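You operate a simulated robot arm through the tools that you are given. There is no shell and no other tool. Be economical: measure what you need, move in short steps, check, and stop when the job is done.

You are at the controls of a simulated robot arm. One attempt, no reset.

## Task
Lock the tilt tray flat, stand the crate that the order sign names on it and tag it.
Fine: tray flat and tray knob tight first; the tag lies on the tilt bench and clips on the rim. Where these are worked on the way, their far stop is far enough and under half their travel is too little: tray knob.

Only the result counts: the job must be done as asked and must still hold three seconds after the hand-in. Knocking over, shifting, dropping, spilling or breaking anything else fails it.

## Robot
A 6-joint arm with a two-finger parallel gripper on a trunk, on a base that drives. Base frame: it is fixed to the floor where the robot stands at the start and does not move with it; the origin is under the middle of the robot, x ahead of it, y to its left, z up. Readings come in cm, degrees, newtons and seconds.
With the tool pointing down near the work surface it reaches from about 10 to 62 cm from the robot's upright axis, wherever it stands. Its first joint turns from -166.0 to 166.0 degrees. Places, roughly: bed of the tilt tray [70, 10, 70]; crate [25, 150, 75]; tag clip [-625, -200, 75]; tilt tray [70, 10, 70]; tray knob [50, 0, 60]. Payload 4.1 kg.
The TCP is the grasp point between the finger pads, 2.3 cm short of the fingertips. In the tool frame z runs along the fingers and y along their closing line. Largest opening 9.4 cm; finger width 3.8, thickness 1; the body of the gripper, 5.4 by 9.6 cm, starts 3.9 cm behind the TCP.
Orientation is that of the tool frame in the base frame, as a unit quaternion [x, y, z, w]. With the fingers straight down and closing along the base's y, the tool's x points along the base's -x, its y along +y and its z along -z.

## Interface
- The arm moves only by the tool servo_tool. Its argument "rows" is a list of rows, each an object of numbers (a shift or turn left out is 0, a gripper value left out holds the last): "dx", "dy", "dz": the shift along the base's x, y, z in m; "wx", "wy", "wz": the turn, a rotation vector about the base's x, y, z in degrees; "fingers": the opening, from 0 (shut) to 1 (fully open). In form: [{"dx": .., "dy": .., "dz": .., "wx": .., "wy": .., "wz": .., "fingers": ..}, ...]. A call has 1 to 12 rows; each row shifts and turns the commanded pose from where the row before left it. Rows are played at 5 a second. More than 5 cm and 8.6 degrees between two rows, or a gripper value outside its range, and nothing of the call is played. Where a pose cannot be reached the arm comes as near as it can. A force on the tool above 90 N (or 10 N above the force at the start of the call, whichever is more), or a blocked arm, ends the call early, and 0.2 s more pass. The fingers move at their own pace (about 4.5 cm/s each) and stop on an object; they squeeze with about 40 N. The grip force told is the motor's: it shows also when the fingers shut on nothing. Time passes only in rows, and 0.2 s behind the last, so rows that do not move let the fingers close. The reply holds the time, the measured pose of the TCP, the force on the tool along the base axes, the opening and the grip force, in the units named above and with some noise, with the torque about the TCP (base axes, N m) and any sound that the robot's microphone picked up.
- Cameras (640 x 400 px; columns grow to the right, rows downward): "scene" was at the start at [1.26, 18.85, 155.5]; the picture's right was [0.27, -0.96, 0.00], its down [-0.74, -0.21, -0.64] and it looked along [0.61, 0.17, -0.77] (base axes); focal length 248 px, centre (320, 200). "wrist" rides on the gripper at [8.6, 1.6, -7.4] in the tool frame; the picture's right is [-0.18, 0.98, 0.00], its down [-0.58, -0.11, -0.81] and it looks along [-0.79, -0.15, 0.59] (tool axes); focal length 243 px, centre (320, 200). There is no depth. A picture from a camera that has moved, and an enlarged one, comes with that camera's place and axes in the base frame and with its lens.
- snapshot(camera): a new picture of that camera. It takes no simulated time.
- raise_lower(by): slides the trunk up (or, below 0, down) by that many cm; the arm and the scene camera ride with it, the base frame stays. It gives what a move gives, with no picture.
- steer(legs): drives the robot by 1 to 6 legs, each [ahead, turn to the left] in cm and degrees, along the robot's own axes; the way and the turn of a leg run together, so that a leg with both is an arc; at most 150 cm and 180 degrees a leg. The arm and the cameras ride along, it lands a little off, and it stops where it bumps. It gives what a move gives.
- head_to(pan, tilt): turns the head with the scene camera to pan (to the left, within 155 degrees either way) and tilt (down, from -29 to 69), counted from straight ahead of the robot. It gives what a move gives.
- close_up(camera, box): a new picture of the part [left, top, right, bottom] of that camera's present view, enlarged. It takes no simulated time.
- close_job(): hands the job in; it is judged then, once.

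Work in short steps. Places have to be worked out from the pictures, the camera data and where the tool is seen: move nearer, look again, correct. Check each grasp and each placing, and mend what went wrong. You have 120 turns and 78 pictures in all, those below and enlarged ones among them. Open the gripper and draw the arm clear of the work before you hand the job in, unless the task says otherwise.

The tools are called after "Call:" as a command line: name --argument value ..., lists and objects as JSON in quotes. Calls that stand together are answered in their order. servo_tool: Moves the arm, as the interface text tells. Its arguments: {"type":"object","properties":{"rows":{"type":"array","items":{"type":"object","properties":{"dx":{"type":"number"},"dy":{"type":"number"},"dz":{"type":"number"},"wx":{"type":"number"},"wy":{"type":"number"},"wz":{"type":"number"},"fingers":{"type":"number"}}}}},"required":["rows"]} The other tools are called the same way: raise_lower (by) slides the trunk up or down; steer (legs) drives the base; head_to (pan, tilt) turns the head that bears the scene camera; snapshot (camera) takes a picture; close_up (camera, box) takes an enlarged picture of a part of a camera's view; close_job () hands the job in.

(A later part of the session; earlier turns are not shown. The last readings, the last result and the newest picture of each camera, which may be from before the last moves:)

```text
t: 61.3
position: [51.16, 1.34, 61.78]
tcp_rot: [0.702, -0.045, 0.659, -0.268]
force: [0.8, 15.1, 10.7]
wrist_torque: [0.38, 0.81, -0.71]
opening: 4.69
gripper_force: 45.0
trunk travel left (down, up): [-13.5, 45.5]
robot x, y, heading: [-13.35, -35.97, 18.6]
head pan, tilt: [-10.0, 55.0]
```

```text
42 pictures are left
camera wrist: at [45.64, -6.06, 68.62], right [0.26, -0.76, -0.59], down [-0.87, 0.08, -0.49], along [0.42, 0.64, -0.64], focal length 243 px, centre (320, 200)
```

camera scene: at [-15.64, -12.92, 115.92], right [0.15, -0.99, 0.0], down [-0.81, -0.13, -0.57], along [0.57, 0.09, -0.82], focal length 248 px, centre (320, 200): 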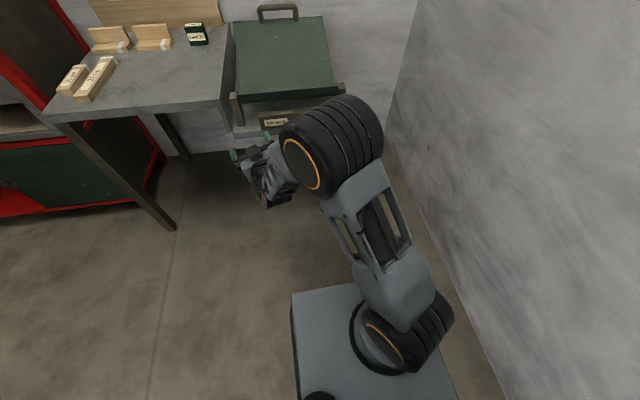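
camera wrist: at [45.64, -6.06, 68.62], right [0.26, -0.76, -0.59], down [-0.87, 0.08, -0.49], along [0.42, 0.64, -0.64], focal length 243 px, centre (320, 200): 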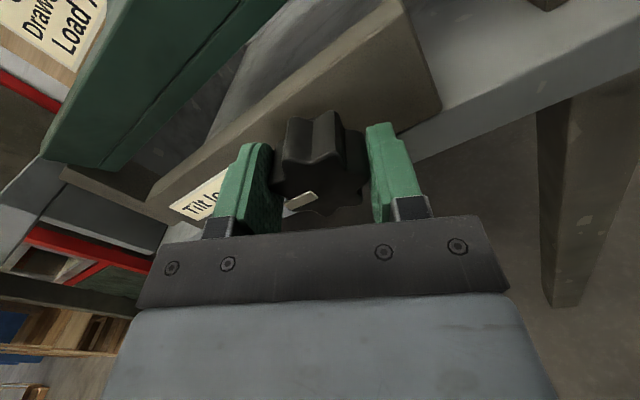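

The pointer has slipped about one lobe in the grip, so the knob is at its far (loose) stop, roughly 110–120° turned. I open partly, retreat, and raise the trunk.

Call:
servo_tool --rows '[{"fingers": 0.8}, {}, {}, {"dx": -0.019, "dy": -0.006}, {"dx": -0.038, "dy": -0.012}, {"dx": -0.038, "dy": -0.012}, {"dx": -0.038, "dy": -0.012}]'

Call:
close_up --camera "wrist" --box '[120, 0, 480, 225]'

```text
t: 62.9
position: [37.74, -2.94, 61.72]
tcp_rot: [0.701, -0.047, 0.659, -0.268]
force: [0.2, 0.2, -0.8]
wrist_torque: [0.02, -0.06, -0.01]
opening: 7.52
gripper_force: 0.1
trunk travel left (down, up): [-13.5, 45.5]
robot x, y, heading: [-12.91, -35.38, 18.2]
head pan, tilt: [-10.0, 55.0]
```

```text
1.78 times, centred on (300, 112) of wrist
camera zoom: at [32.33, -10.38, 68.62], right [0.26, -0.76, -0.6], down [-0.87, 0.08, -0.48], along [0.42, 0.65, -0.64], focal length 431 px, centre (356, 356)
```

zoom: 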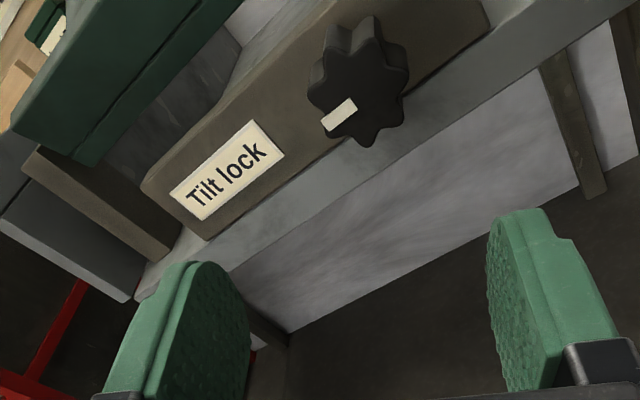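

Pointer now points left (~90°), so that's the loose stop. I raise the trunk and pitch the tool 45° down with fingers shut, ready to press the tray's back.

Call:
raise_lower --by 35

Call:
servo_tool --rows '[{"wx": -2.3, "wy": 7.1, "fingers": 0}, {"wx": -2.3, "wy": 7.1}, {"wx": -2.3, "wy": 7.1}, {"wx": -2.3, "wy": 7.1}, {"wx": -2.3, "wy": 7.1}, {"wx": -2.3, "wy": 7.1}]'

```text
t: 66.3
position: [37.72, -2.84, 96.78]
tcp_rot: [0.701, -0.048, 0.659, -0.268]
force: [-0.1, 0.0, -0.9]
wrist_torque: [0.0, 0.02, 0.02]
opening: 7.52
gripper_force: 0.0
trunk travel left (down, up): [-48.5, 10.5]
robot x, y, heading: [-13.0, -35.79, 18.4]
head pan, tilt: [-10.0, 55.0]
```

```text
t: 67.7
position: [37.81, -2.83, 96.91]
tcp_rot: [0.919, -0.063, 0.36, -0.149]
force: [-0.8, -0.9, 0.1]
wrist_torque: [0.04, -0.01, 0.03]
opening: 0.0
gripper_force: 39.7
trunk travel left (down, up): [-48.5, 10.5]
robot x, y, heading: [-13.41, -36.05, 18.6]
head pan, tilt: [-10.0, 55.0]
```

I drive 35 cm along the bench heading to bring the tool over the tray and look.

Call:
steer --legs '[[35, 0]]'

Call:
snapshot --camera "scene"

```text
t: 70.0
position: [70.64, 8.17, 96.83]
tcp_rot: [0.919, -0.063, 0.36, -0.149]
force: [0.2, -0.3, 0.1]
wrist_torque: [0.0, 0.0, 0.01]
opening: 0.01
gripper_force: 40.0
trunk travel left (down, up): [-48.5, 10.5]
robot x, y, heading: [19.64, -24.7, 18.5]
head pan, tilt: [-10.0, 55.0]
```

```text
40 pictures are left
camera scene: at [15.77, -9.81, 150.92], right [0.15, -0.99, 0.0], down [-0.81, -0.12, -0.57], along [0.57, 0.09, -0.82], focal length 248 px, centre (320, 200)
```

scene: 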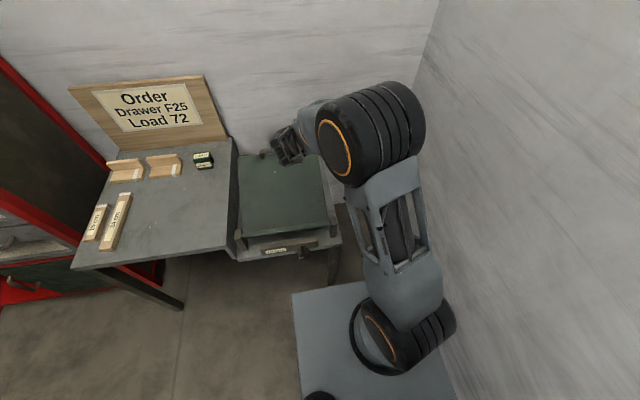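

I move over the tray's rear at about (76, 13) and descend.

Call:
servo_tool --rows '[{"dx": 0.027, "dy": 0.024}, {"dx": 0.027, "dy": 0.024}, {"dz": -0.04}, {"dz": -0.04}, {"dz": -0.03}, {"dz": -0.01}, {"dz": -0.01}, {"dz": -0.01}, {"dz": -0.01}, {"dz": -0.01}]'

```text
t: 72.2
position: [76.05, 12.95, 80.76]
tcp_rot: [0.919, -0.064, 0.36, -0.148]
force: [-0.1, 0.2, 0.8]
wrist_torque: [-0.02, 0.01, 0.03]
opening: 0.0
gripper_force: 40.0
trunk travel left (down, up): [-48.5, 10.5]
robot x, y, heading: [19.43, -25.14, 18.9]
head pan, tilt: [-10.0, 55.0]
```

No contact yet at 80.8; keep going down in small steps.

Call:
servo_tool --rows '[{"dz": -0.01}, {"dz": -0.01}, {"dz": -0.01}, {"dz": -0.01}, {"dz": -0.01}, {"dz": -0.01}]'

Call:
snapshot --camera "scene"

```text
t: 73.5
position: [75.96, 12.96, 74.76]
tcp_rot: [0.919, -0.062, 0.36, -0.149]
force: [0.0, 0.3, -0.6]
wrist_torque: [0.01, -0.02, 0.01]
opening: 0.02
gripper_force: 40.2
trunk travel left (down, up): [-48.5, 10.5]
robot x, y, heading: [19.4, -24.77, 18.4]
head pan, tilt: [-10.0, 55.0]
```

```text
39 pictures are left
camera scene: at [15.76, -9.81, 150.92], right [0.15, -0.99, 0.0], down [-0.81, -0.12, -0.57], along [0.57, 0.09, -0.82], focal length 248 px, centre (320, 200)
```

scene: 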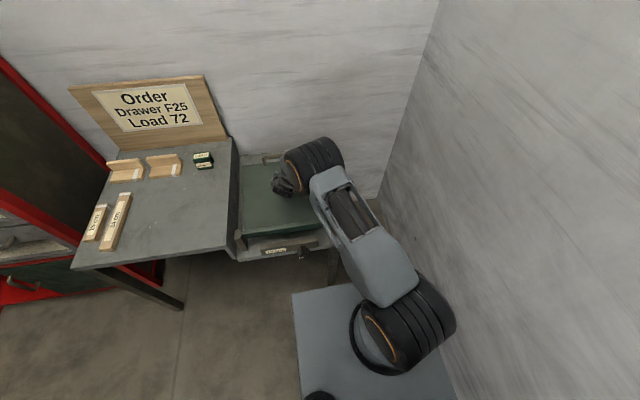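

Still no contact: the tray may already have dropped when loosened. I zoom in.

Call:
close_up --camera "scene" --box '[200, 130, 360, 280]'

Call:
snapshot --camera "wrist"

```text
2.67 times, centred on (280, 205) of scene
camera zoom: at [15.76, -9.81, 150.92], right [0.15, -0.99, 0.0], down [-0.81, -0.12, -0.57], along [0.57, 0.09, -0.82], focal length 661 px, centre (427, 187)
```

zoom: 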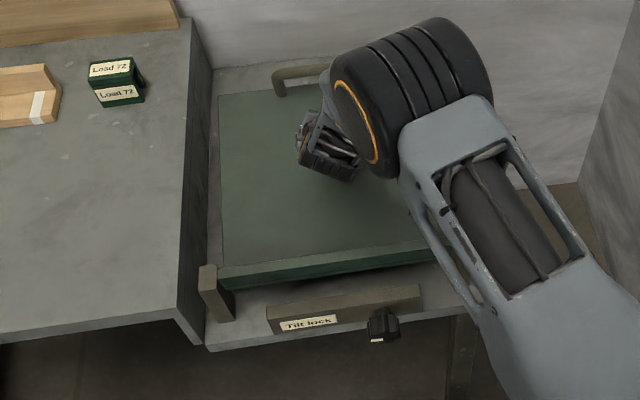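

```text
37 pictures are left
camera wrist: at [77.32, 7.61, 84.71], right [-0.14, -0.89, -0.43], down [-0.97, 0.05, 0.23], along [-0.18, 0.45, -0.87], focal length 243 px, centre (320, 200)
```

wrist: 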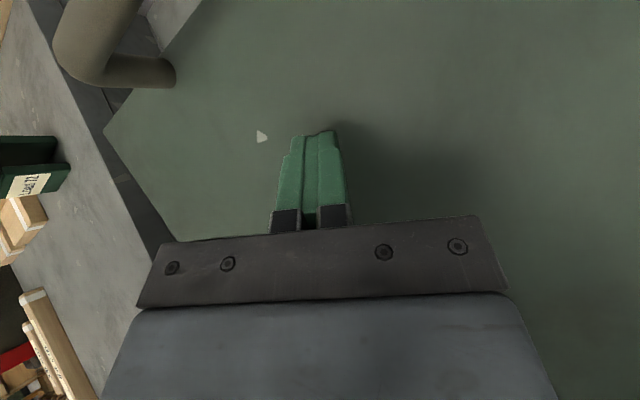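

Nearly touching the surface now. I keep lowering in small steps until I feel it seat.

Call:
servo_tool --rows '[{"dz": -0.005}, {"dz": -0.005}, {"dz": -0.005}, {"dz": -0.005}, {"dz": -0.005}, {"dz": -0.005}]'

```text
t: 75.0
position: [75.97, 12.86, 71.83]
tcp_rot: [0.919, -0.063, 0.359, -0.149]
force: [2.6, -0.4, 2.1]
wrist_torque: [0.02, -0.07, 0.0]
opening: 0.01
gripper_force: 40.7
trunk travel left (down, up): [-48.5, 10.5]
robot x, y, heading: [19.75, -25.08, 18.3]
head pan, tilt: [-10.0, 55.0]
```

Call:
servo_tool --rows '[{"dz": -0.004}, {"dz": -0.004}, {"dz": -0.004}, {"dz": -0.004}, {"dz": -0.004}, {"dz": -0.004}]'

```text
t: 76.3
position: [76.09, 13.01, 71.49]
tcp_rot: [0.912, -0.064, 0.373, -0.158]
force: [-48.6, -31.3, 62.3]
wrist_torque: [-0.86, 1.27, -0.08]
opening: 0.01
gripper_force: 39.9
trunk travel left (down, up): [-48.5, 10.5]
robot x, y, heading: [19.43, -24.76, 18.6]
head pan, tilt: [-10.0, 55.0]
stopped in row 6: the force on the tool passed its limit (the readings are from after the stop); the commanded pose is now the measured one
```

Seated hard at about z 69.7: the tray is flat. I lift off, return the arm and base, and prepare to tighten the knob.

Call:
servo_tool --rows '[{"dz": 0.03}, {"dz": 0.045}, {"dz": 0.045}, {"dz": 0.045}, {"dz": 0.045}, {"dz": 0.044}, {"dx": -0.027, "dy": -0.024}, {"dx": -0.027, "dy": -0.024}]'

Call:
steer --legs '[[-35, 0]]'

Call:
servo_tool --rows '[{"wx": 2.3, "wy": -7.1, "fingers": 0.85}, {"wx": 2.3, "wy": -7.1}, {"wx": 2.3, "wy": -7.1}, {"wx": 2.3, "wy": -7.1}, {"wx": 2.3, "wy": -7.1}, {"wx": 2.3, "wy": -7.1}]'

Call:
raise_lower --by -35

Call:
snapshot --camera "wrist"

Call:
snapshot --camera "scene"

```text
t: 78.1
position: [71.16, 8.32, 95.96]
tcp_rot: [0.914, -0.064, 0.369, -0.153]
force: [0.6, 0.7, 0.5]
wrist_torque: [0.04, -0.01, 0.02]
opening: 0.0
gripper_force: 40.1
trunk travel left (down, up): [-48.5, 10.5]
robot x, y, heading: [19.76, -24.81, 18.8]
head pan, tilt: [-10.0, 55.0]
```

```text
t: 80.4
position: [38.21, -2.95, 95.94]
tcp_rot: [0.914, -0.067, 0.369, -0.153]
force: [-0.1, 0.3, 0.2]
wrist_torque: [-0.03, 0.02, 0.0]
opening: 0.0
gripper_force: 40.0
trunk travel left (down, up): [-48.5, 10.5]
robot x, y, heading: [-13.17, -36.15, 18.5]
head pan, tilt: [-10.0, 55.0]
```

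```text
t: 81.8
position: [38.3, -2.91, 96.04]
tcp_rot: [0.693, -0.048, 0.665, -0.273]
force: [1.2, -0.1, -0.1]
wrist_torque: [0.0, 0.0, 0.01]
opening: 8.01
gripper_force: 0.1
trunk travel left (down, up): [-48.5, 10.5]
robot x, y, heading: [-13.52, -35.99, 18.5]
head pan, tilt: [-10.0, 55.0]
```

```text
t: 85.2
position: [38.24, -2.88, 61.03]
tcp_rot: [0.694, -0.047, 0.665, -0.273]
force: [0.2, 0.0, 0.1]
wrist_torque: [0.02, 0.0, -0.03]
opening: 8.01
gripper_force: 0.0
trunk travel left (down, up): [-13.5, 45.5]
robot x, y, heading: [-13.34, -35.97, 18.2]
head pan, tilt: [-10.0, 55.0]
```

```text
36 pictures are left
camera wrist: at [32.66, -10.44, 67.65], right [0.27, -0.75, -0.6], down [-0.86, 0.09, -0.5], along [0.43, 0.65, -0.62], focal length 243 px, centre (320, 200)
```

wrist: 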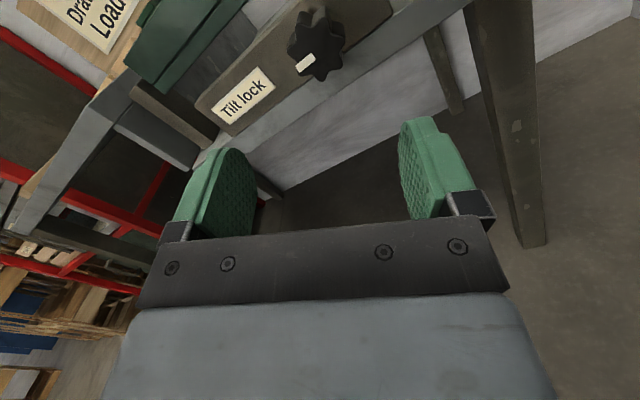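

```text
35 pictures are left
camera scene: at [-17.35, -20.85, 115.93], right [0.14, -0.99, 0.0], down [-0.81, -0.12, -0.57], along [0.57, 0.08, -0.82], focal length 248 px, centre (320, 200)
```

scene: 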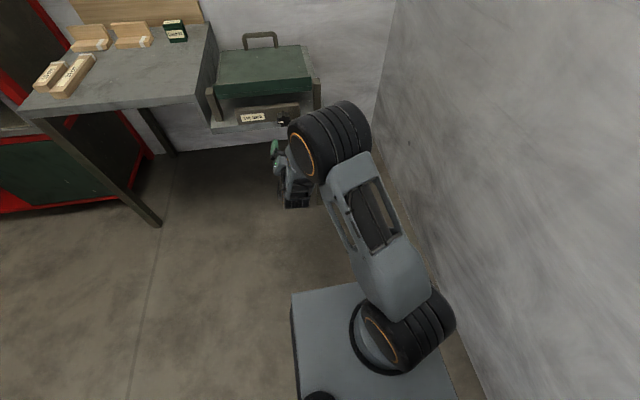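

The tray looks level now. I advance 13.5 cm onto the knob again and grip it.

Call:
servo_tool --rows '[{"dx": 0.038, "dy": 0.012, "dz": 0.007}, {"dx": 0.038, "dy": 0.012}, {"dx": 0.033, "dy": 0.011}, {"dx": 0.0194, "dy": 0.0065}, {"fingers": 0}, {}, {}, {}]'

Call:
snapshot --camera "wrist"

Call:
close_up --camera "scene" --box '[180, 20, 380, 150]'

```text
t: 87.0
position: [50.99, 1.31, 61.73]
tcp_rot: [0.694, -0.049, 0.664, -0.274]
force: [5.0, 8.9, 2.9]
wrist_torque: [-0.26, 0.87, -0.63]
opening: 4.72
gripper_force: 45.4
trunk travel left (down, up): [-13.5, 45.5]
robot x, y, heading: [-13.69, -35.81, 18.3]
head pan, tilt: [-10.0, 55.0]
```

```text
34 pictures are left
camera wrist: at [45.44, -6.15, 68.37], right [0.27, -0.75, -0.6], down [-0.86, 0.09, -0.5], along [0.43, 0.65, -0.62], focal length 243 px, centre (320, 200)
```

wrist: 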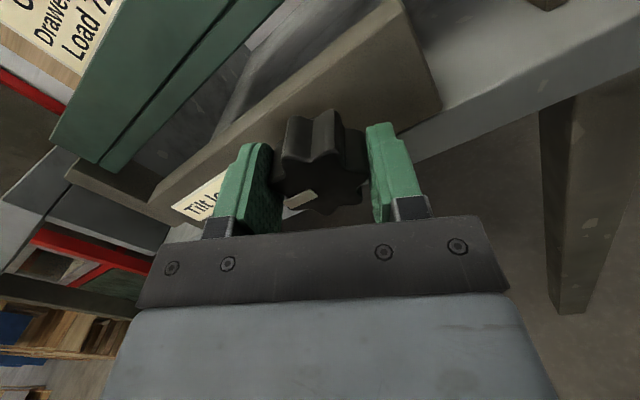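

```text
3.08 times, centred on (280, 85) of scene
camera zoom: at [-17.34, -20.81, 115.92], right [0.14, -0.99, 0.0], down [-0.81, -0.12, -0.57], along [0.57, 0.08, -0.82], focal length 762 px, centre (443, 554)
```

zoom: 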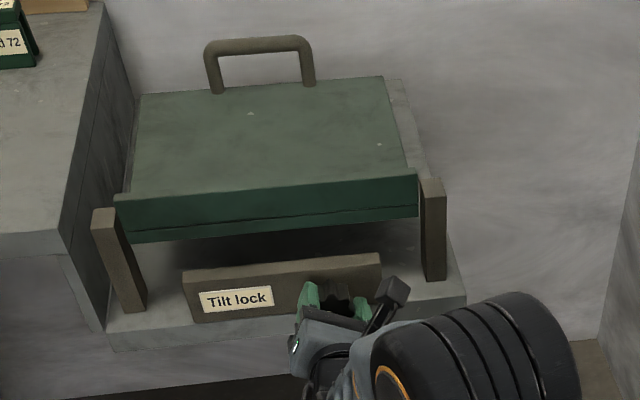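

The tray is visibly level with its lip facing front. Now I tighten clockwise 96°.

Call:
servo_tool --rows '[{"wx": 7.6, "wy": 2.47}, {"wx": 7.6, "wy": 2.47}, {"wx": 7.6, "wy": 2.47}, {"wx": 7.6, "wy": 2.47}, {"wx": 7.6, "wy": 2.47}, {"wx": 7.6, "wy": 2.47}, {"wx": 7.6, "wy": 2.47}, {"wx": 7.6, "wy": 2.47}, {"wx": 7.6, "wy": 2.47}, {"wx": 7.6, "wy": 2.47}, {"wx": 7.6, "wy": 2.47}, {"wx": 7.6, "wy": 2.47}]'

Call:
servo_tool --rows '[{"wx": 7.6, "wy": 2.47}, {"wx": 7.6, "wy": 2.47}, {"wx": 7.6, "wy": 2.47}]'

Call:
snapshot --camera "wrist"

```text
t: 89.6
position: [51.11, 1.11, 61.69]
tcp_rot: [-0.424, 0.564, -0.252, 0.662]
force: [-6.3, 16.4, 10.9]
wrist_torque: [-0.46, 0.62, 1.17]
opening: 4.66
gripper_force: 44.6
trunk travel left (down, up): [-13.5, 45.5]
robot x, y, heading: [-13.34, -36.01, 18.6]
head pan, tilt: [-10.0, 55.0]
```

```text
t: 90.4
position: [51.04, 1.16, 61.31]
tcp_rot: [-0.302, 0.648, -0.107, 0.691]
force: [-2.2, -4.7, -9.9]
wrist_torque: [-0.98, 1.24, 0.5]
opening: 4.67
gripper_force: 44.6
trunk travel left (down, up): [-13.5, 45.5]
robot x, y, heading: [-13.4, -35.56, 18.3]
head pan, tilt: [-10.0, 55.0]
```

```text
32 pictures are left
camera wrist: at [44.8, -4.41, 53.22], right [-0.26, 0.88, -0.39], down [-0.83, 0.0, 0.56], along [0.49, 0.47, 0.73], focal length 243 px, centre (320, 200)
```

wrist: 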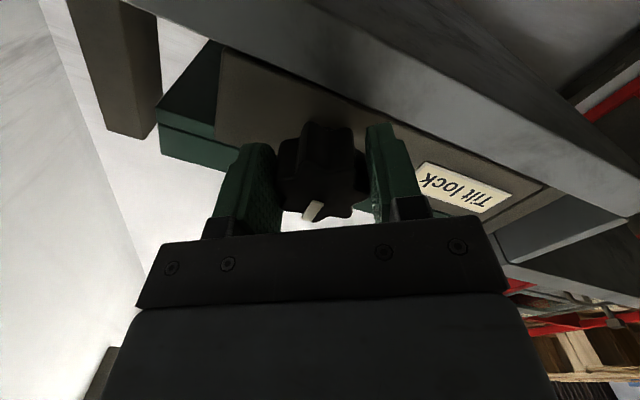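

Pointer is back near upright. I turn a bit further to make sure it's against the tight stop.

Call:
servo_tool --rows '[{"wx": 7.6, "wy": 2.47}, {"wx": 7.6, "wy": 2.47}, {"wx": 7.6, "wy": 2.47}, {}]'

Call:
close_up --camera "wrist" --box '[180, 60, 500, 260]'

```text
t: 91.4
position: [51.09, 1.4, 61.92]
tcp_rot: [-0.162, 0.695, 0.043, 0.7]
force: [-1.3, 2.8, 4.5]
wrist_torque: [-0.65, 0.31, 1.09]
opening: 4.7
gripper_force: 45.3
trunk travel left (down, up): [-13.5, 45.5]
robot x, y, heading: [-13.49, -36.29, 18.3]
head pan, tilt: [-10.0, 55.0]
```

```text
2.00 times, centred on (340, 160) of wrist
camera zoom: at [43.78, -0.75, 53.16], right [-0.29, 0.96, 0.02], down [-0.76, -0.24, 0.61], along [0.58, 0.16, 0.8], focal length 485 px, centre (280, 280)
```

zoom: 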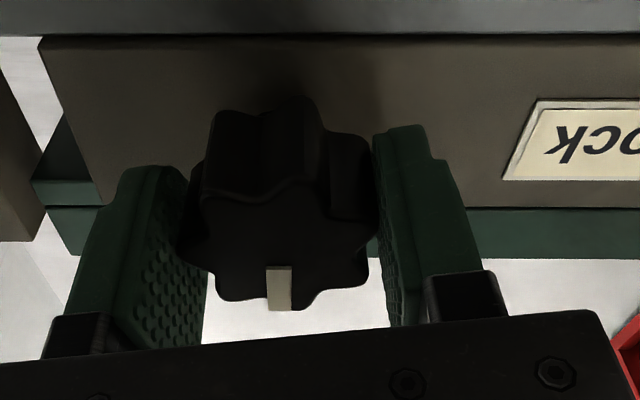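

The pointer is upright again with the grip slipping past: knob tight. I release, retreat, and raise the arm to a carry pose.

Call:
servo_tool --rows '[{"fingers": 0.9}, {}, {}, {"dx": -0.019, "dy": -0.006}, {"dx": -0.038, "dy": -0.012}, {"dx": -0.038, "dy": -0.012}, {"dx": -0.038, "dy": -0.012}, {"dx": -0.03, "dy": -0.01}]'

Call:
raise_lower --by 40

Call:
servo_tool --rows '[{"wx": -2.6, "wy": 8}, {"wx": -2.6, "wy": 8}, {"wx": -2.6, "wy": 8}, {"wx": -2.6, "wy": 8}, {"wx": -2.6, "wy": 8}, {"wx": -2.6, "wy": 8}, {"wx": -2.6, "wy": 8}, {"wx": -2.6, "wy": 8}, {"wx": -2.6, "wy": 8}, {"wx": -2.6, "wy": 8}, {"wx": -1.8, "wy": 5.6}]'

Call:
steer --legs '[[-20, 0], [0, 72], [70, 0]]'

Call:
head_to --pan -20 --tilt 35

Call:
snapshot --camera "scene"

```text
t: 93.2
position: [34.83, -3.98, 61.6]
tcp_rot: [-0.165, 0.696, 0.042, 0.698]
force: [0.1, 0.7, -0.5]
wrist_torque: [0.01, 0.02, 0.01]
opening: 8.43
gripper_force: 0.0
trunk travel left (down, up): [-13.5, 45.5]
robot x, y, heading: [-13.3, -36.07, 18.2]
head pan, tilt: [-10.0, 55.0]
```

```text
t: 97.0
position: [34.86, -3.85, 101.78]
tcp_rot: [-0.164, 0.696, 0.042, 0.698]
force: [0.8, -0.2, 0.4]
wrist_torque: [0.0, -0.01, 0.01]
opening: 8.45
gripper_force: 0.0
trunk travel left (down, up): [-53.5, 5.5]
robot x, y, heading: [-13.33, -35.87, 18.0]
head pan, tilt: [-10.0, 55.0]
```

```text
t: 99.4
position: [34.81, -3.88, 101.67]
tcp_rot: [-0.239, 0.971, -0.012, -0.012]
force: [0.1, -0.3, 0.3]
wrist_torque: [0.05, 0.0, -0.01]
opening: 8.45
gripper_force: 0.1
trunk travel left (down, up): [-53.5, 5.5]
robot x, y, heading: [-13.61, -36.02, 18.3]
head pan, tilt: [-10.0, 55.0]
```

```text
t: 107.6
position: [-49.46, 83.42, 101.65]
tcp_rot: [0.768, -0.64, 0.016, 0.001]
force: [0.2, 0.3, -0.2]
wrist_torque: [0.0, 0.01, 0.01]
opening: 8.45
gripper_force: 0.1
trunk travel left (down, up): [-53.5, 5.5]
robot x, y, heading: [-33.8, 27.95, 90.9]
head pan, tilt: [-10.0, 55.0]
```

```text
t: 108.4
position: [-49.58, 83.45, 101.7]
tcp_rot: [0.768, -0.64, 0.016, 0.002]
force: [-0.3, -0.3, -0.5]
wrist_torque: [-0.01, 0.0, -0.02]
opening: 8.46
gripper_force: 0.0
trunk travel left (down, up): [-53.5, 5.5]
robot x, y, heading: [-33.87, 27.74, 91.3]
head pan, tilt: [-20.0, 35.0]
```

```text
30 pictures are left
camera scene: at [-47.24, 29.91, 158.74], right [0.95, -0.32, 0.0], down [-0.19, -0.54, -0.82], along [0.27, 0.77, -0.57], focal length 248 px, centre (320, 200)
```

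scene: 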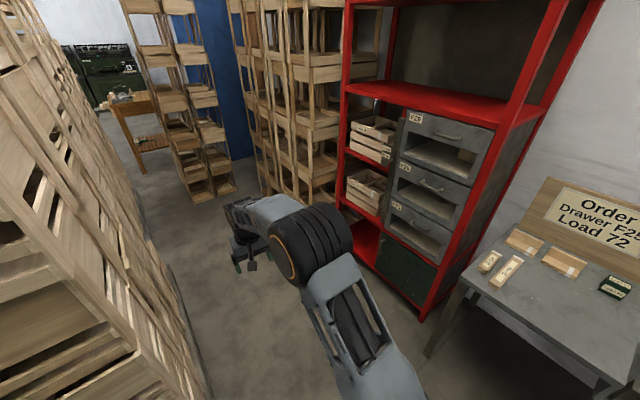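

Now a good view of the shelf. I zoom on the crates and drawers.

Call:
close_up --camera "scene" --box '[335, 95, 495, 275]'

```text
2.22 times, centred on (415, 185) of scene
camera zoom: at [-47.24, 29.91, 158.74], right [0.95, -0.32, 0.0], down [-0.19, -0.54, -0.82], along [0.27, 0.77, -0.57], focal length 551 px, centre (109, 233)
```

zoom: 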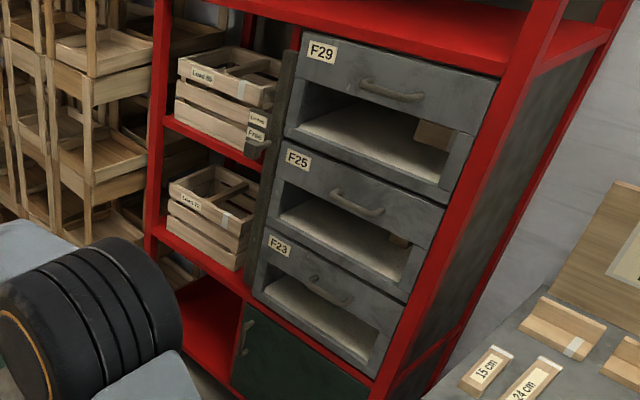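

There's something in drawers F29 and F25, and crates stand on the shelf; I need to read labels from nearer. I drive closer.

Call:
steer --legs '[[0, -45], [35, 0], [0, 45], [12, 0]]'

Call:
head_to --pan -40 --tilt 42

Call:
snapshot --camera "scene"

```text
t: 115.7
position: [-24.46, 121.03, 101.73]
tcp_rot: [0.765, -0.644, 0.016, 0.003]
force: [0.2, -0.1, -0.6]
wrist_torque: [0.01, 0.0, -0.02]
opening: 8.45
gripper_force: 0.1
trunk travel left (down, up): [-53.5, 5.5]
robot x, y, heading: [-9.13, 65.38, 90.7]
head pan, tilt: [-20.0, 35.0]
```

```text
t: 116.5
position: [-24.56, 120.98, 101.63]
tcp_rot: [0.765, -0.644, 0.016, 0.002]
force: [0.0, -0.8, 0.0]
wrist_torque: [0.02, 0.02, 0.03]
opening: 8.46
gripper_force: 0.0
trunk travel left (down, up): [-53.5, 5.5]
robot x, y, heading: [-8.82, 65.05, 90.6]
head pan, tilt: [-40.0, 42.0]
```

```text
28 pictures are left
camera scene: at [-20.52, 65.57, 157.7], right [0.77, -0.64, 0.0], down [-0.43, -0.52, -0.74], along [0.47, 0.57, -0.67], focal length 248 px, centre (320, 200)
```

scene: 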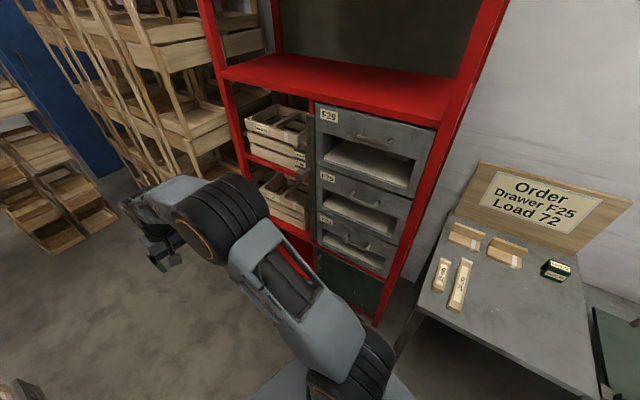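

Call:
close_up --camera "scene" --box '[235, 95, 335, 235]'

Call:
close_up --camera "scene" --box '[305, 95, 445, 285]'

```text
2.86 times, centred on (285, 165) of scene
camera zoom: at [-20.52, 65.57, 157.7], right [0.77, -0.64, 0.0], down [-0.43, -0.52, -0.74], along [0.47, 0.57, -0.67], focal length 708 px, centre (420, 300)
```

zoom: 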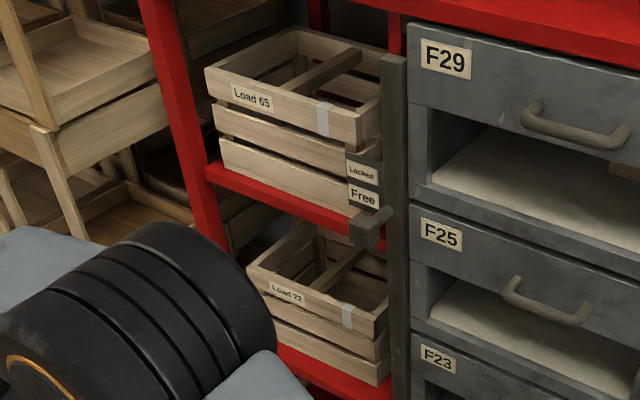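

```text
2.11 times, centred on (375, 190) of scene
camera zoom: at [-20.52, 65.57, 157.7], right [0.77, -0.64, 0.0], down [-0.43, -0.52, -0.74], along [0.47, 0.57, -0.67], focal length 522 px, centre (204, 221)
```

zoom: 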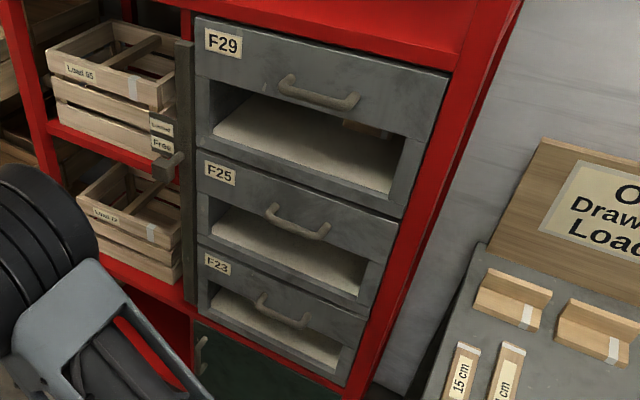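

The lower shelf crate reads "Load 72" (upper is Load 65), matching the listed crate place; shelf front runs at the same 18° yaw, rim about z 72. I pull the arm in and drive to stand in front of that crate.

Call:
servo_tool --rows '[{"dx": 0.01, "dy": -0.04, "fingers": 1}, {"dx": 0.01, "dy": -0.04}, {"dx": 0.01, "dy": -0.04}, {"dx": 0.01, "dy": -0.04}]'

Call:
steer --legs '[[0, 25.5], [52, 0], [0, -98]]'

Call:
head_to --pan 0 --tilt 48

Call:
snapshot --camera "scene"

```text
t: 117.5
position: [-20.44, 104.83, 101.59]
tcp_rot: [0.765, -0.644, 0.016, 0.001]
force: [0.0, -0.6, -0.5]
wrist_torque: [0.01, 0.01, 0.01]
opening: 9.39
gripper_force: 0.1
trunk travel left (down, up): [-53.5, 5.5]
robot x, y, heading: [-9.02, 65.07, 90.5]
head pan, tilt: [-40.0, 42.0]
```

```text
t: 126.0
position: [2.52, 134.92, 101.53]
tcp_rot: [-0.24, 0.971, -0.012, -0.01]
force: [0.2, -0.1, -0.2]
wrist_torque: [0.0, 0.0, -0.05]
opening: 9.4
gripper_force: 0.1
trunk travel left (down, up): [-53.5, 5.5]
robot x, y, heading: [-32.05, 111.53, 18.4]
head pan, tilt: [-40.0, 42.0]
```

```text
t: 127.0
position: [2.46, 134.9, 101.59]
tcp_rot: [-0.239, 0.971, -0.012, -0.01]
force: [-0.2, 0.4, 0.7]
wrist_torque: [0.01, 0.04, 0.06]
opening: 9.42
gripper_force: 0.0
trunk travel left (down, up): [-53.5, 5.5]
robot x, y, heading: [-32.19, 111.73, 18.5]
head pan, tilt: [0.0, 48.0]
```

```text
25 pictures are left
camera scene: at [-35.47, 128.31, 156.85], right [0.31, -0.95, 0.0], down [-0.71, -0.23, -0.67], along [0.64, 0.21, -0.74], focal length 248 px, centre (320, 200)
```

scene: 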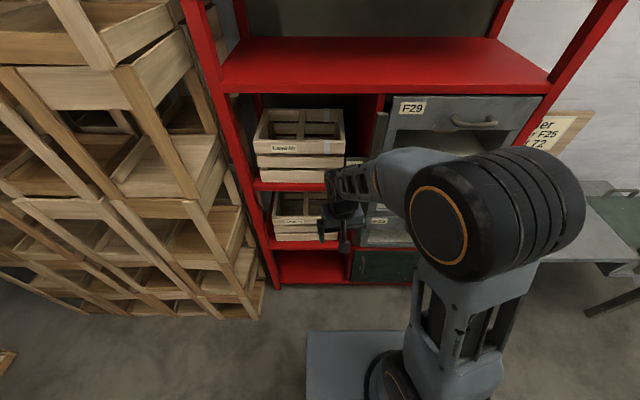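

I zoom on the shelf bay for the crate geometry.

Call:
close_up --camera "scene" --box '[240, 95, 400, 285]'

```text
2.11 times, centred on (320, 190) of scene
camera zoom: at [-35.47, 128.31, 156.85], right [0.31, -0.95, 0.0], down [-0.71, -0.23, -0.67], along [0.64, 0.21, -0.74], focal length 522 px, centre (320, 221)
```

zoom: 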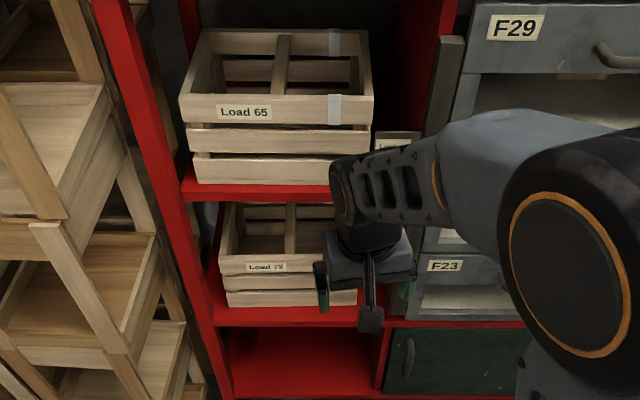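

Bay geometry: crate rim ≈ z 73.6, centre bar at lateral ≈139, shelf above at z≈91. I roll the tool 180° (camera on top), so I can reach in at about 42° pitch and grip the centre bar.

Call:
servo_tool --rows '[{"wz": 8.4}, {"wz": 8.4}, {"wz": 8.4}, {"wz": 8.4}, {"wz": 8.4}, {"wz": 8.4}, {"wz": 8.4}, {"wz": 8.4}, {"wz": 8.4}, {"wz": 8.4}, {"wz": 8.4}]'

Call:
servo_tool --rows '[{"wz": 8.4}, {"wz": 8.4}, {"wz": 8.4}, {"wz": 8.4}, {"wz": 8.4}, {"wz": 8.4}, {"wz": 8.4}, {"wz": 8.4}, {"wz": 8.4}, {"wz": 8.4}, {"wz": 3}]'

Call:
servo_tool --rows '[{"wx": 2.5, "wy": -7.6}, {"wx": 2.5, "wy": -7.6}, {"wx": 2.5, "wy": -7.6}, {"wx": 2.5, "wy": -7.6}, {"wx": 2.5, "wy": -7.6}, {"wx": 2.5, "wy": -7.6}]'

Call:
snapshot --camera "wrist"

```text
t: 129.4
position: [2.47, 134.87, 101.56]
tcp_rot: [0.867, -0.498, 0.016, -0.002]
force: [-0.5, -0.2, -0.2]
wrist_torque: [-0.01, 0.0, -0.02]
opening: 9.37
gripper_force: 0.0
trunk travel left (down, up): [-53.5, 5.5]
robot x, y, heading: [-31.76, 111.91, 18.6]
head pan, tilt: [0.0, 48.0]
```

```text
t: 131.8
position: [2.46, 134.96, 101.62]
tcp_rot: [0.972, 0.234, 0.011, -0.012]
force: [0.2, 0.5, -0.3]
wrist_torque: [-0.01, 0.02, 0.0]
opening: 9.41
gripper_force: 0.1
trunk travel left (down, up): [-53.5, 5.5]
robot x, y, heading: [-31.84, 111.98, 18.1]
head pan, tilt: [0.0, 48.0]
```

```text
t: 133.2
position: [3.4, 135.36, 101.6]
tcp_rot: [0.902, 0.219, 0.371, -0.027]
force: [0.3, -0.8, 0.1]
wrist_torque: [-0.02, 0.01, -0.01]
opening: 9.41
gripper_force: 0.1
out of reach, approached as far as the arm can: row 5, 6
trunk travel left (down, up): [-53.5, 5.5]
robot x, y, heading: [-32.0, 111.96, 18.3]
head pan, tilt: [0.0, 48.0]
```

```text
23 pictures are left
camera wrist: at [4.75, 135.39, 112.97], right [0.29, -0.96, -0.01], down [-0.94, -0.29, 0.17], along [-0.17, -0.04, -0.98], focal length 243 px, centre (320, 200)
```

wrist: 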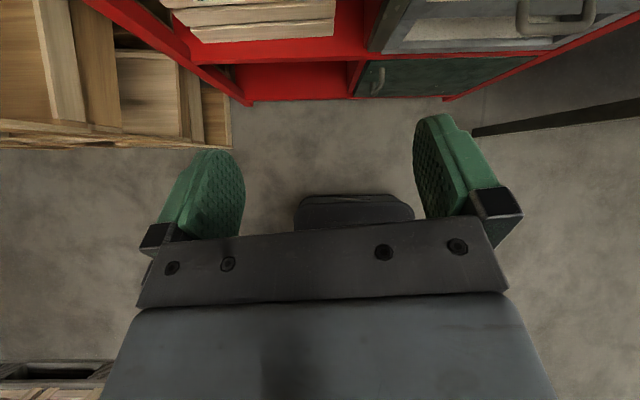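

Crate lies ahead-left as computed. I drive 10 cm closer, shift 11.5 cm left and come down to z 77 outside the shelf.

Call:
steer --legs '[[10, 0]]'

Call:
servo_tool --rows '[{"dx": -0.012, "dy": 0.037}, {"dx": -0.012, "dy": 0.037}, {"dx": -0.012, "dy": 0.035}, {"dz": -0.045}, {"dz": -0.045}, {"dz": -0.045}, {"dz": -0.045}, {"dz": -0.045}, {"dz": -0.021}]'

Call:
snapshot --camera "wrist"

```text
t: 134.4
position: [13.07, 138.47, 101.55]
tcp_rot: [0.902, 0.219, 0.37, -0.027]
force: [0.3, -0.8, -0.2]
wrist_torque: [-0.06, 0.03, -0.04]
opening: 9.4
gripper_force: 0.0
trunk travel left (down, up): [-53.5, 5.5]
robot x, y, heading: [-22.53, 114.95, 18.6]
head pan, tilt: [0.0, 48.0]
```

```text
t: 136.4
position: [9.57, 149.5, 77.0]
tcp_rot: [0.902, 0.218, 0.371, -0.028]
force: [0.2, -0.1, -0.2]
wrist_torque: [0.01, 0.02, 0.03]
opening: 9.42
gripper_force: 0.1
trunk travel left (down, up): [-53.5, 5.5]
robot x, y, heading: [-22.12, 115.19, 18.8]
head pan, tilt: [0.0, 48.0]
```

```text
22 pictures are left
camera wrist: at [10.78, 149.54, 88.39], right [0.29, -0.96, -0.02], down [-0.94, -0.29, 0.17], along [-0.17, -0.04, -0.98], focal length 243 px, centre (320, 200)
```

wrist: 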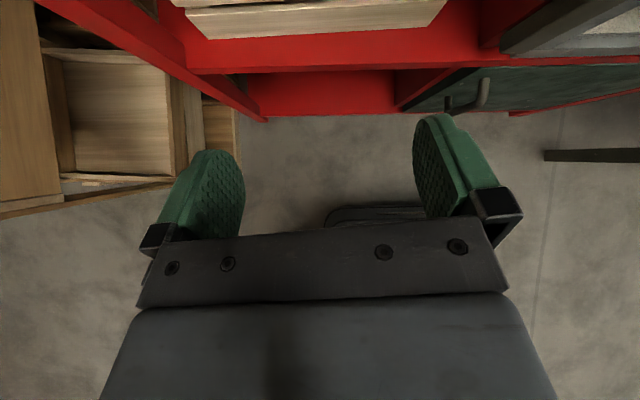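

The crate centre lines up (lateral 138.9 vs tool 139.1). I move straight in 16 cm and check.

Call:
servo_tool --rows '[{"dx": 0.038, "dy": 0.0124}, {"dx": 0.038, "dy": 0.0124}, {"dx": 0.038, "dy": 0.0124}, {"dx": 0.038, "dy": 0.0124}]'

Call:
snapshot --camera "wrist"

```text
t: 137.3
position: [21.41, 153.2, 77.02]
tcp_rot: [0.903, 0.225, 0.366, -0.024]
force: [-60.0, -26.5, 31.1]
wrist_torque: [4.23, -9.0, 0.39]
opening: 9.41
gripper_force: 0.1
trunk travel left (down, up): [-53.5, 5.5]
robot x, y, heading: [-22.48, 114.72, 18.9]
head pan, tilt: [0.0, 48.0]
stopped in row 4: the force on the tool passed its limit (the readings are from after the stop); the commanded pose is now the measured one
```

```text
21 pictures are left
camera wrist: at [22.72, 153.54, 88.29], right [0.3, -0.95, 0.0], down [-0.94, -0.3, 0.18], along [-0.18, -0.05, -0.98], focal length 243 px, centre (320, 200)
```

wrist: 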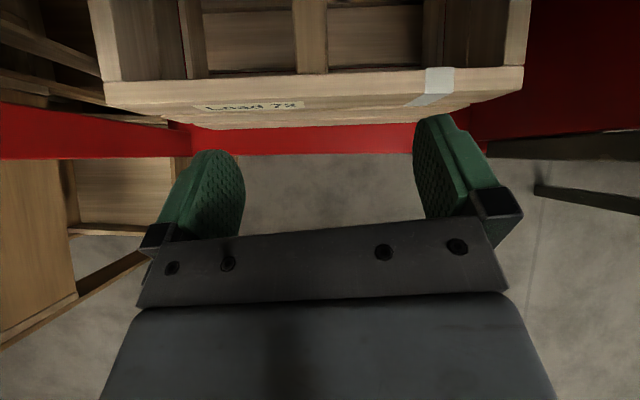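

Torque shows the contact about 15 cm above the TCP — the camera on top met the upper shelf. I back out 15 cm and roll the camera to the underside, where it stays outside the crate's front wall.

Call:
servo_tool --rows '[{"dx": -0.038, "dy": -0.0124}, {"dx": -0.038, "dy": -0.0124}, {"dx": -0.038, "dy": -0.0124}, {"dx": -0.03, "dy": -0.01}, {"wx": 5.52, "wy": 1.78, "wz": -6.07}, {"wx": 5.52, "wy": 1.78, "wz": -6.07}, {"wx": 5.52, "wy": 1.78, "wz": -6.07}, {"wx": 5.52, "wy": 1.78, "wz": -6.07}, {"wx": 5.52, "wy": 1.78, "wz": -6.07}, {"wx": 5.52, "wy": 1.78, "wz": -6.07}, {"wx": 5.52, "wy": 1.78, "wz": -6.07}, {"wx": 5.52, "wy": 1.78, "wz": -6.07}]'

Call:
servo_tool --rows '[{"wx": 5.52, "wy": 1.78, "wz": -6.07}, {"wx": 5.52, "wy": 1.78, "wz": -6.07}, {"wx": 5.52, "wy": 1.78, "wz": -6.07}, {"wx": 5.52, "wy": 1.78, "wz": -6.07}, {"wx": 5.52, "wy": 1.78, "wz": -6.07}, {"wx": 5.52, "wy": 1.78, "wz": -6.07}, {"wx": 5.52, "wy": 1.78, "wz": -6.07}]'

Call:
servo_tool --rows '[{"wx": 5.52, "wy": 1.78, "wz": -6.07}, {"wx": 5.52, "wy": 1.78, "wz": -6.07}, {"wx": 5.52, "wy": 1.78, "wz": -6.07}, {"wx": 5.52, "wy": 1.78, "wz": -6.07}, {"wx": 5.52, "wy": 1.78, "wz": -6.07}, {"wx": 5.52, "wy": 1.78, "wz": -6.07}]'

Call:
snapshot --camera "scene"

```text
t: 139.9
position: [7.73, 148.86, 76.3]
tcp_rot: [0.877, -0.311, 0.285, -0.231]
force: [0.2, 0.2, 0.6]
wrist_torque: [0.0, -0.02, -0.02]
opening: 9.39
gripper_force: 0.0
trunk travel left (down, up): [-53.5, 5.5]
robot x, y, heading: [-22.44, 115.15, 18.6]
head pan, tilt: [0.0, 48.0]
```

```text
t: 141.6
position: [7.74, 148.87, 76.4]
tcp_rot: [-0.609, 0.698, -0.138, 0.35]
force: [0.1, 0.1, -0.1]
wrist_torque: [0.05, 0.0, -0.02]
opening: 9.42
gripper_force: 0.0
trunk travel left (down, up): [-53.5, 5.5]
robot x, y, heading: [-22.41, 115.26, 18.6]
head pan, tilt: [0.0, 48.0]
```

```text
t: 142.9
position: [7.89, 148.78, 76.31]
tcp_rot: [-0.252, 0.889, 0.018, 0.382]
force: [0.3, 0.1, -0.1]
wrist_torque: [-0.01, 0.0, 0.0]
opening: 9.39
gripper_force: 0.1
trunk travel left (down, up): [-53.5, 5.5]
robot x, y, heading: [-22.28, 114.61, 18.9]
head pan, tilt: [0.0, 48.0]
```

```text
20 pictures are left
camera scene: at [-26.06, 131.47, 156.85], right [0.32, -0.95, 0.0], down [-0.7, -0.24, -0.67], along [0.63, 0.21, -0.74], focal length 248 px, centre (320, 200)
```

scene: 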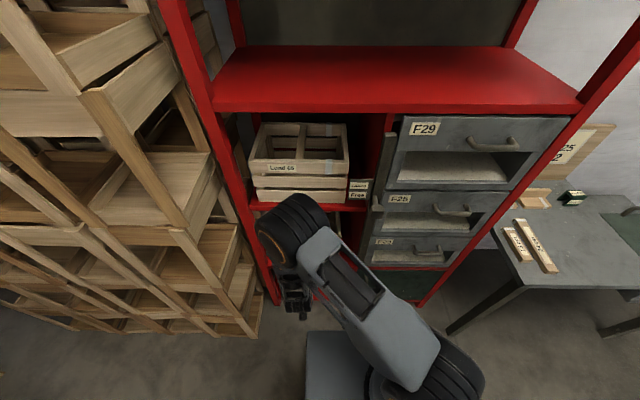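

Small roll residue of 13°, otherwise aligned (lateral 138.9). I finish the roll, raise to 77.5 and go in.

Call:
servo_tool --rows '[{"wx": 4.4, "wy": 1.45, "wz": -4.65, "dz": 0.006}, {"wx": 4.4, "wy": 1.45, "wz": -4.65, "dz": 0.006}, {"dx": 0.0372, "dy": 0.0121}, {"dx": 0.0372, "dy": 0.0121}, {"dx": 0.0372, "dy": 0.0121}, {"dx": 0.0372, "dy": 0.0121}]'

Call:
snapshot --camera "wrist"

```text
t: 144.3
position: [24.17, 157.02, 79.49]
tcp_rot: [-0.15, 0.912, 0.061, 0.377]
force: [-0.4, -0.4, 0.2]
wrist_torque: [-0.02, 0.01, -0.03]
opening: 9.41
gripper_force: 0.1
out of reach, approached as far as the arm can: row 1, 2
trunk travel left (down, up): [-53.5, 5.5]
robot x, y, heading: [-22.52, 114.88, 18.7]
head pan, tilt: [0.0, 48.0]
```

```text
19 pictures are left
camera wrist: at [12.91, 154.8, 78.41], right [-0.19, 0.97, 0.13], down [-0.12, -0.15, 0.98], along [0.98, 0.17, 0.14], focal length 243 px, centre (320, 200)
```

wrist: 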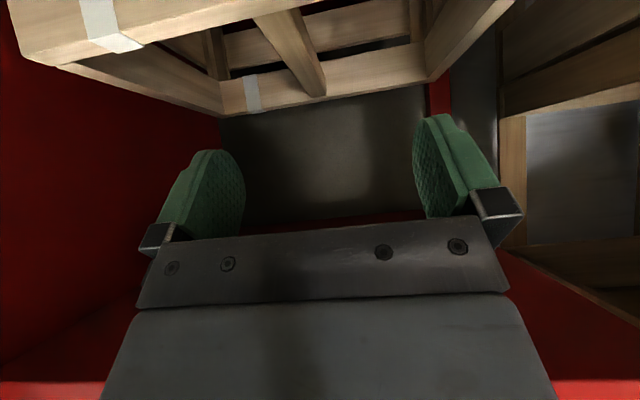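

Orientation is right but I'm 2.8 cm too far left and a bit high, still clear. I correct sideways, go in 5.5 cm more, and look.

Call:
servo_tool --rows '[{"dx": 0.009, "dy": -0.0266}, {"dx": 0.026, "dy": 0.0085, "dz": -0.01}, {"dx": 0.026, "dy": 0.0085, "dz": -0.01}]'

Call:
snapshot --camera "wrist"

```text
t: 145.2
position: [30.1, 156.04, 77.42]
tcp_rot: [-0.15, 0.912, 0.061, 0.376]
force: [-0.2, 0.4, 0.7]
wrist_torque: [0.0, 0.01, -0.02]
opening: 9.41
gripper_force: 0.0
trunk travel left (down, up): [-53.5, 5.5]
robot x, y, heading: [-22.25, 114.94, 18.8]
head pan, tilt: [0.0, 48.0]
```

```text
18 pictures are left
camera wrist: at [18.95, 153.93, 76.37], right [-0.19, 0.97, 0.13], down [-0.12, -0.15, 0.98], along [0.98, 0.17, 0.14], focal length 243 px, centre (320, 200)
```

wrist: 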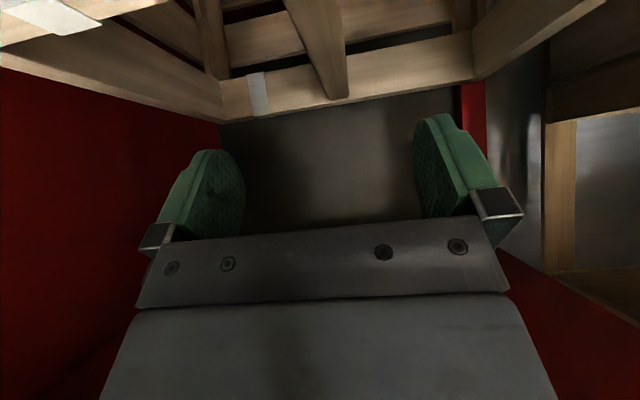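

The bar is between the fingers laterally (139.3 vs 138.9). I lower 5 cm, straddling the bar, and close.

Call:
servo_tool --rows '[{"dz": -0.012, "dy": 0.003}, {"dz": -0.012}, {"dz": -0.012}, {"dz": -0.012}, {"fingers": 0}, {}, {}, {}, {}]'

Call:
snapshot --camera "wrist"

```text
t: 147.2
position: [30.19, 156.42, 72.66]
tcp_rot: [-0.15, 0.912, 0.061, 0.377]
force: [-1.2, 2.9, -0.8]
wrist_torque: [0.13, -0.02, 0.08]
opening: 2.33
gripper_force: 39.9
trunk travel left (down, up): [-53.5, 5.5]
robot x, y, heading: [-22.58, 115.15, 18.8]
head pan, tilt: [0.0, 48.0]
```

```text
17 pictures are left
camera wrist: at [18.92, 154.28, 71.62], right [-0.19, 0.97, 0.13], down [-0.12, -0.15, 0.98], along [0.97, 0.17, 0.14], focal length 243 px, centre (320, 200)
```

wrist: 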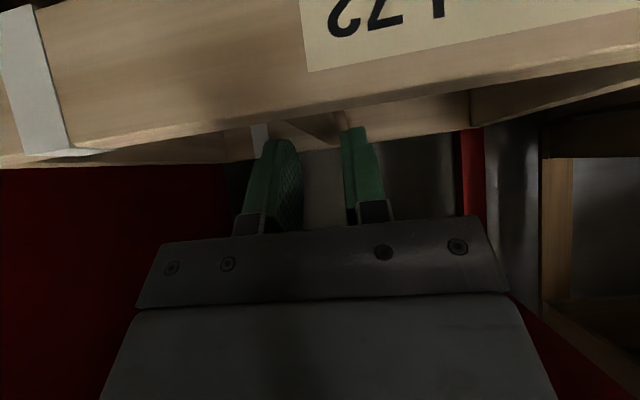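

Gripped the bar (2.3 cm). I lift 2 cm and read the weight.

Call:
servo_tool --rows '[{"dz": 0.01}, {"dz": 0.01}, {}]'

```text
t: 147.9
position: [30.22, 156.33, 74.46]
tcp_rot: [-0.15, 0.912, 0.059, 0.377]
force: [0.8, 0.7, -7.3]
wrist_torque: [-0.17, 0.48, 0.01]
opening: 2.35
gripper_force: 40.5
trunk travel left (down, up): [-53.5, 5.5]
robot x, y, heading: [-22.43, 114.64, 18.6]
head pan, tilt: [0.0, 48.0]
```

About 0.75 kg, held well. I drive straight back 40 cm to draw it out of the bay and look.

Call:
steer --legs '[[-40, 0]]'

Call:
snapshot --camera "scene"

```text
t: 150.6
position: [-7.37, 143.01, 74.33]
tcp_rot: [-0.146, 0.914, 0.059, 0.375]
force: [0.1, -0.5, -7.1]
wrist_torque: [-0.18, 0.46, 0.01]
opening: 2.38
gripper_force: 39.7
trunk travel left (down, up): [-53.5, 5.5]
robot x, y, heading: [-60.09, 102.08, 18.2]
head pan, tilt: [0.0, 48.0]
stopped in leg 1: the robot was blocked; the commanded pose is now the measured one
```

```text
16 pictures are left
camera scene: at [-63.56, 118.79, 156.84], right [0.31, -0.95, 0.0], down [-0.71, -0.23, -0.67], along [0.64, 0.21, -0.74], focal length 248 px, centre (320, 200)
```

scene: 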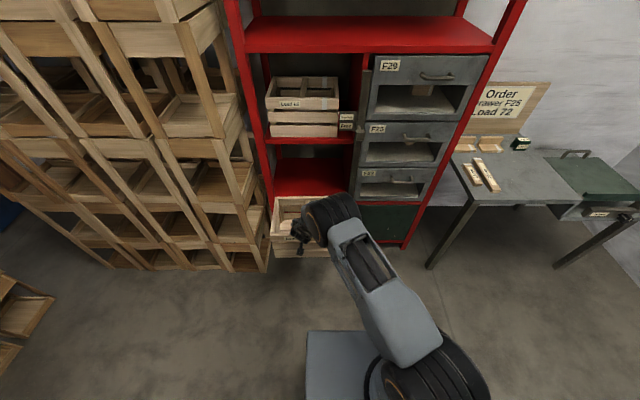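

Crate is out of the bay. I raise it and retract the arm a bit before driving round to the tray.

Call:
raise_lower --by 5

Call:
servo_tool --rows '[{"dz": 0.03}, {"dz": 0.03}, {"dz": 0.03}, {"dz": 0.03}, {"dz": 0.03}, {"dz": 0.015}, {"dx": -0.025, "dy": -0.008}, {"dx": -0.025, "dy": -0.008}, {"dx": -0.02, "dy": -0.0065}]'

Call:
snapshot --camera "scene"

```text
t: 151.5
position: [-7.19, 143.21, 79.38]
tcp_rot: [-0.145, 0.913, 0.058, 0.377]
force: [1.2, 0.1, -8.0]
wrist_torque: [-0.18, 0.47, 0.02]
opening: 2.36
gripper_force: 40.1
trunk travel left (down, up): [-58.5, 0.5]
robot x, y, heading: [-60.33, 102.01, 18.2]
head pan, tilt: [0.0, 48.0]
```

```text
t: 153.5
position: [-14.23, 141.0, 95.99]
tcp_rot: [-0.145, 0.913, 0.059, 0.377]
force: [0.5, -0.1, -7.6]
wrist_torque: [-0.14, 0.44, 0.0]
opening: 2.36
gripper_force: 40.1
trunk travel left (down, up): [-58.5, 0.5]
robot x, y, heading: [-60.09, 102.24, 18.1]
head pan, tilt: [0.0, 48.0]
```

```text
15 pictures are left
camera scene: at [-63.57, 118.79, 161.84], right [0.31, -0.95, 0.0], down [-0.71, -0.23, -0.67], along [0.64, 0.21, -0.74], focal length 248 px, centre (320, 200)
```

scene: 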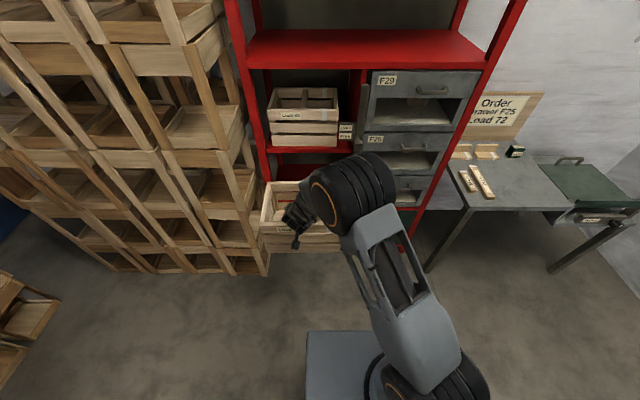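

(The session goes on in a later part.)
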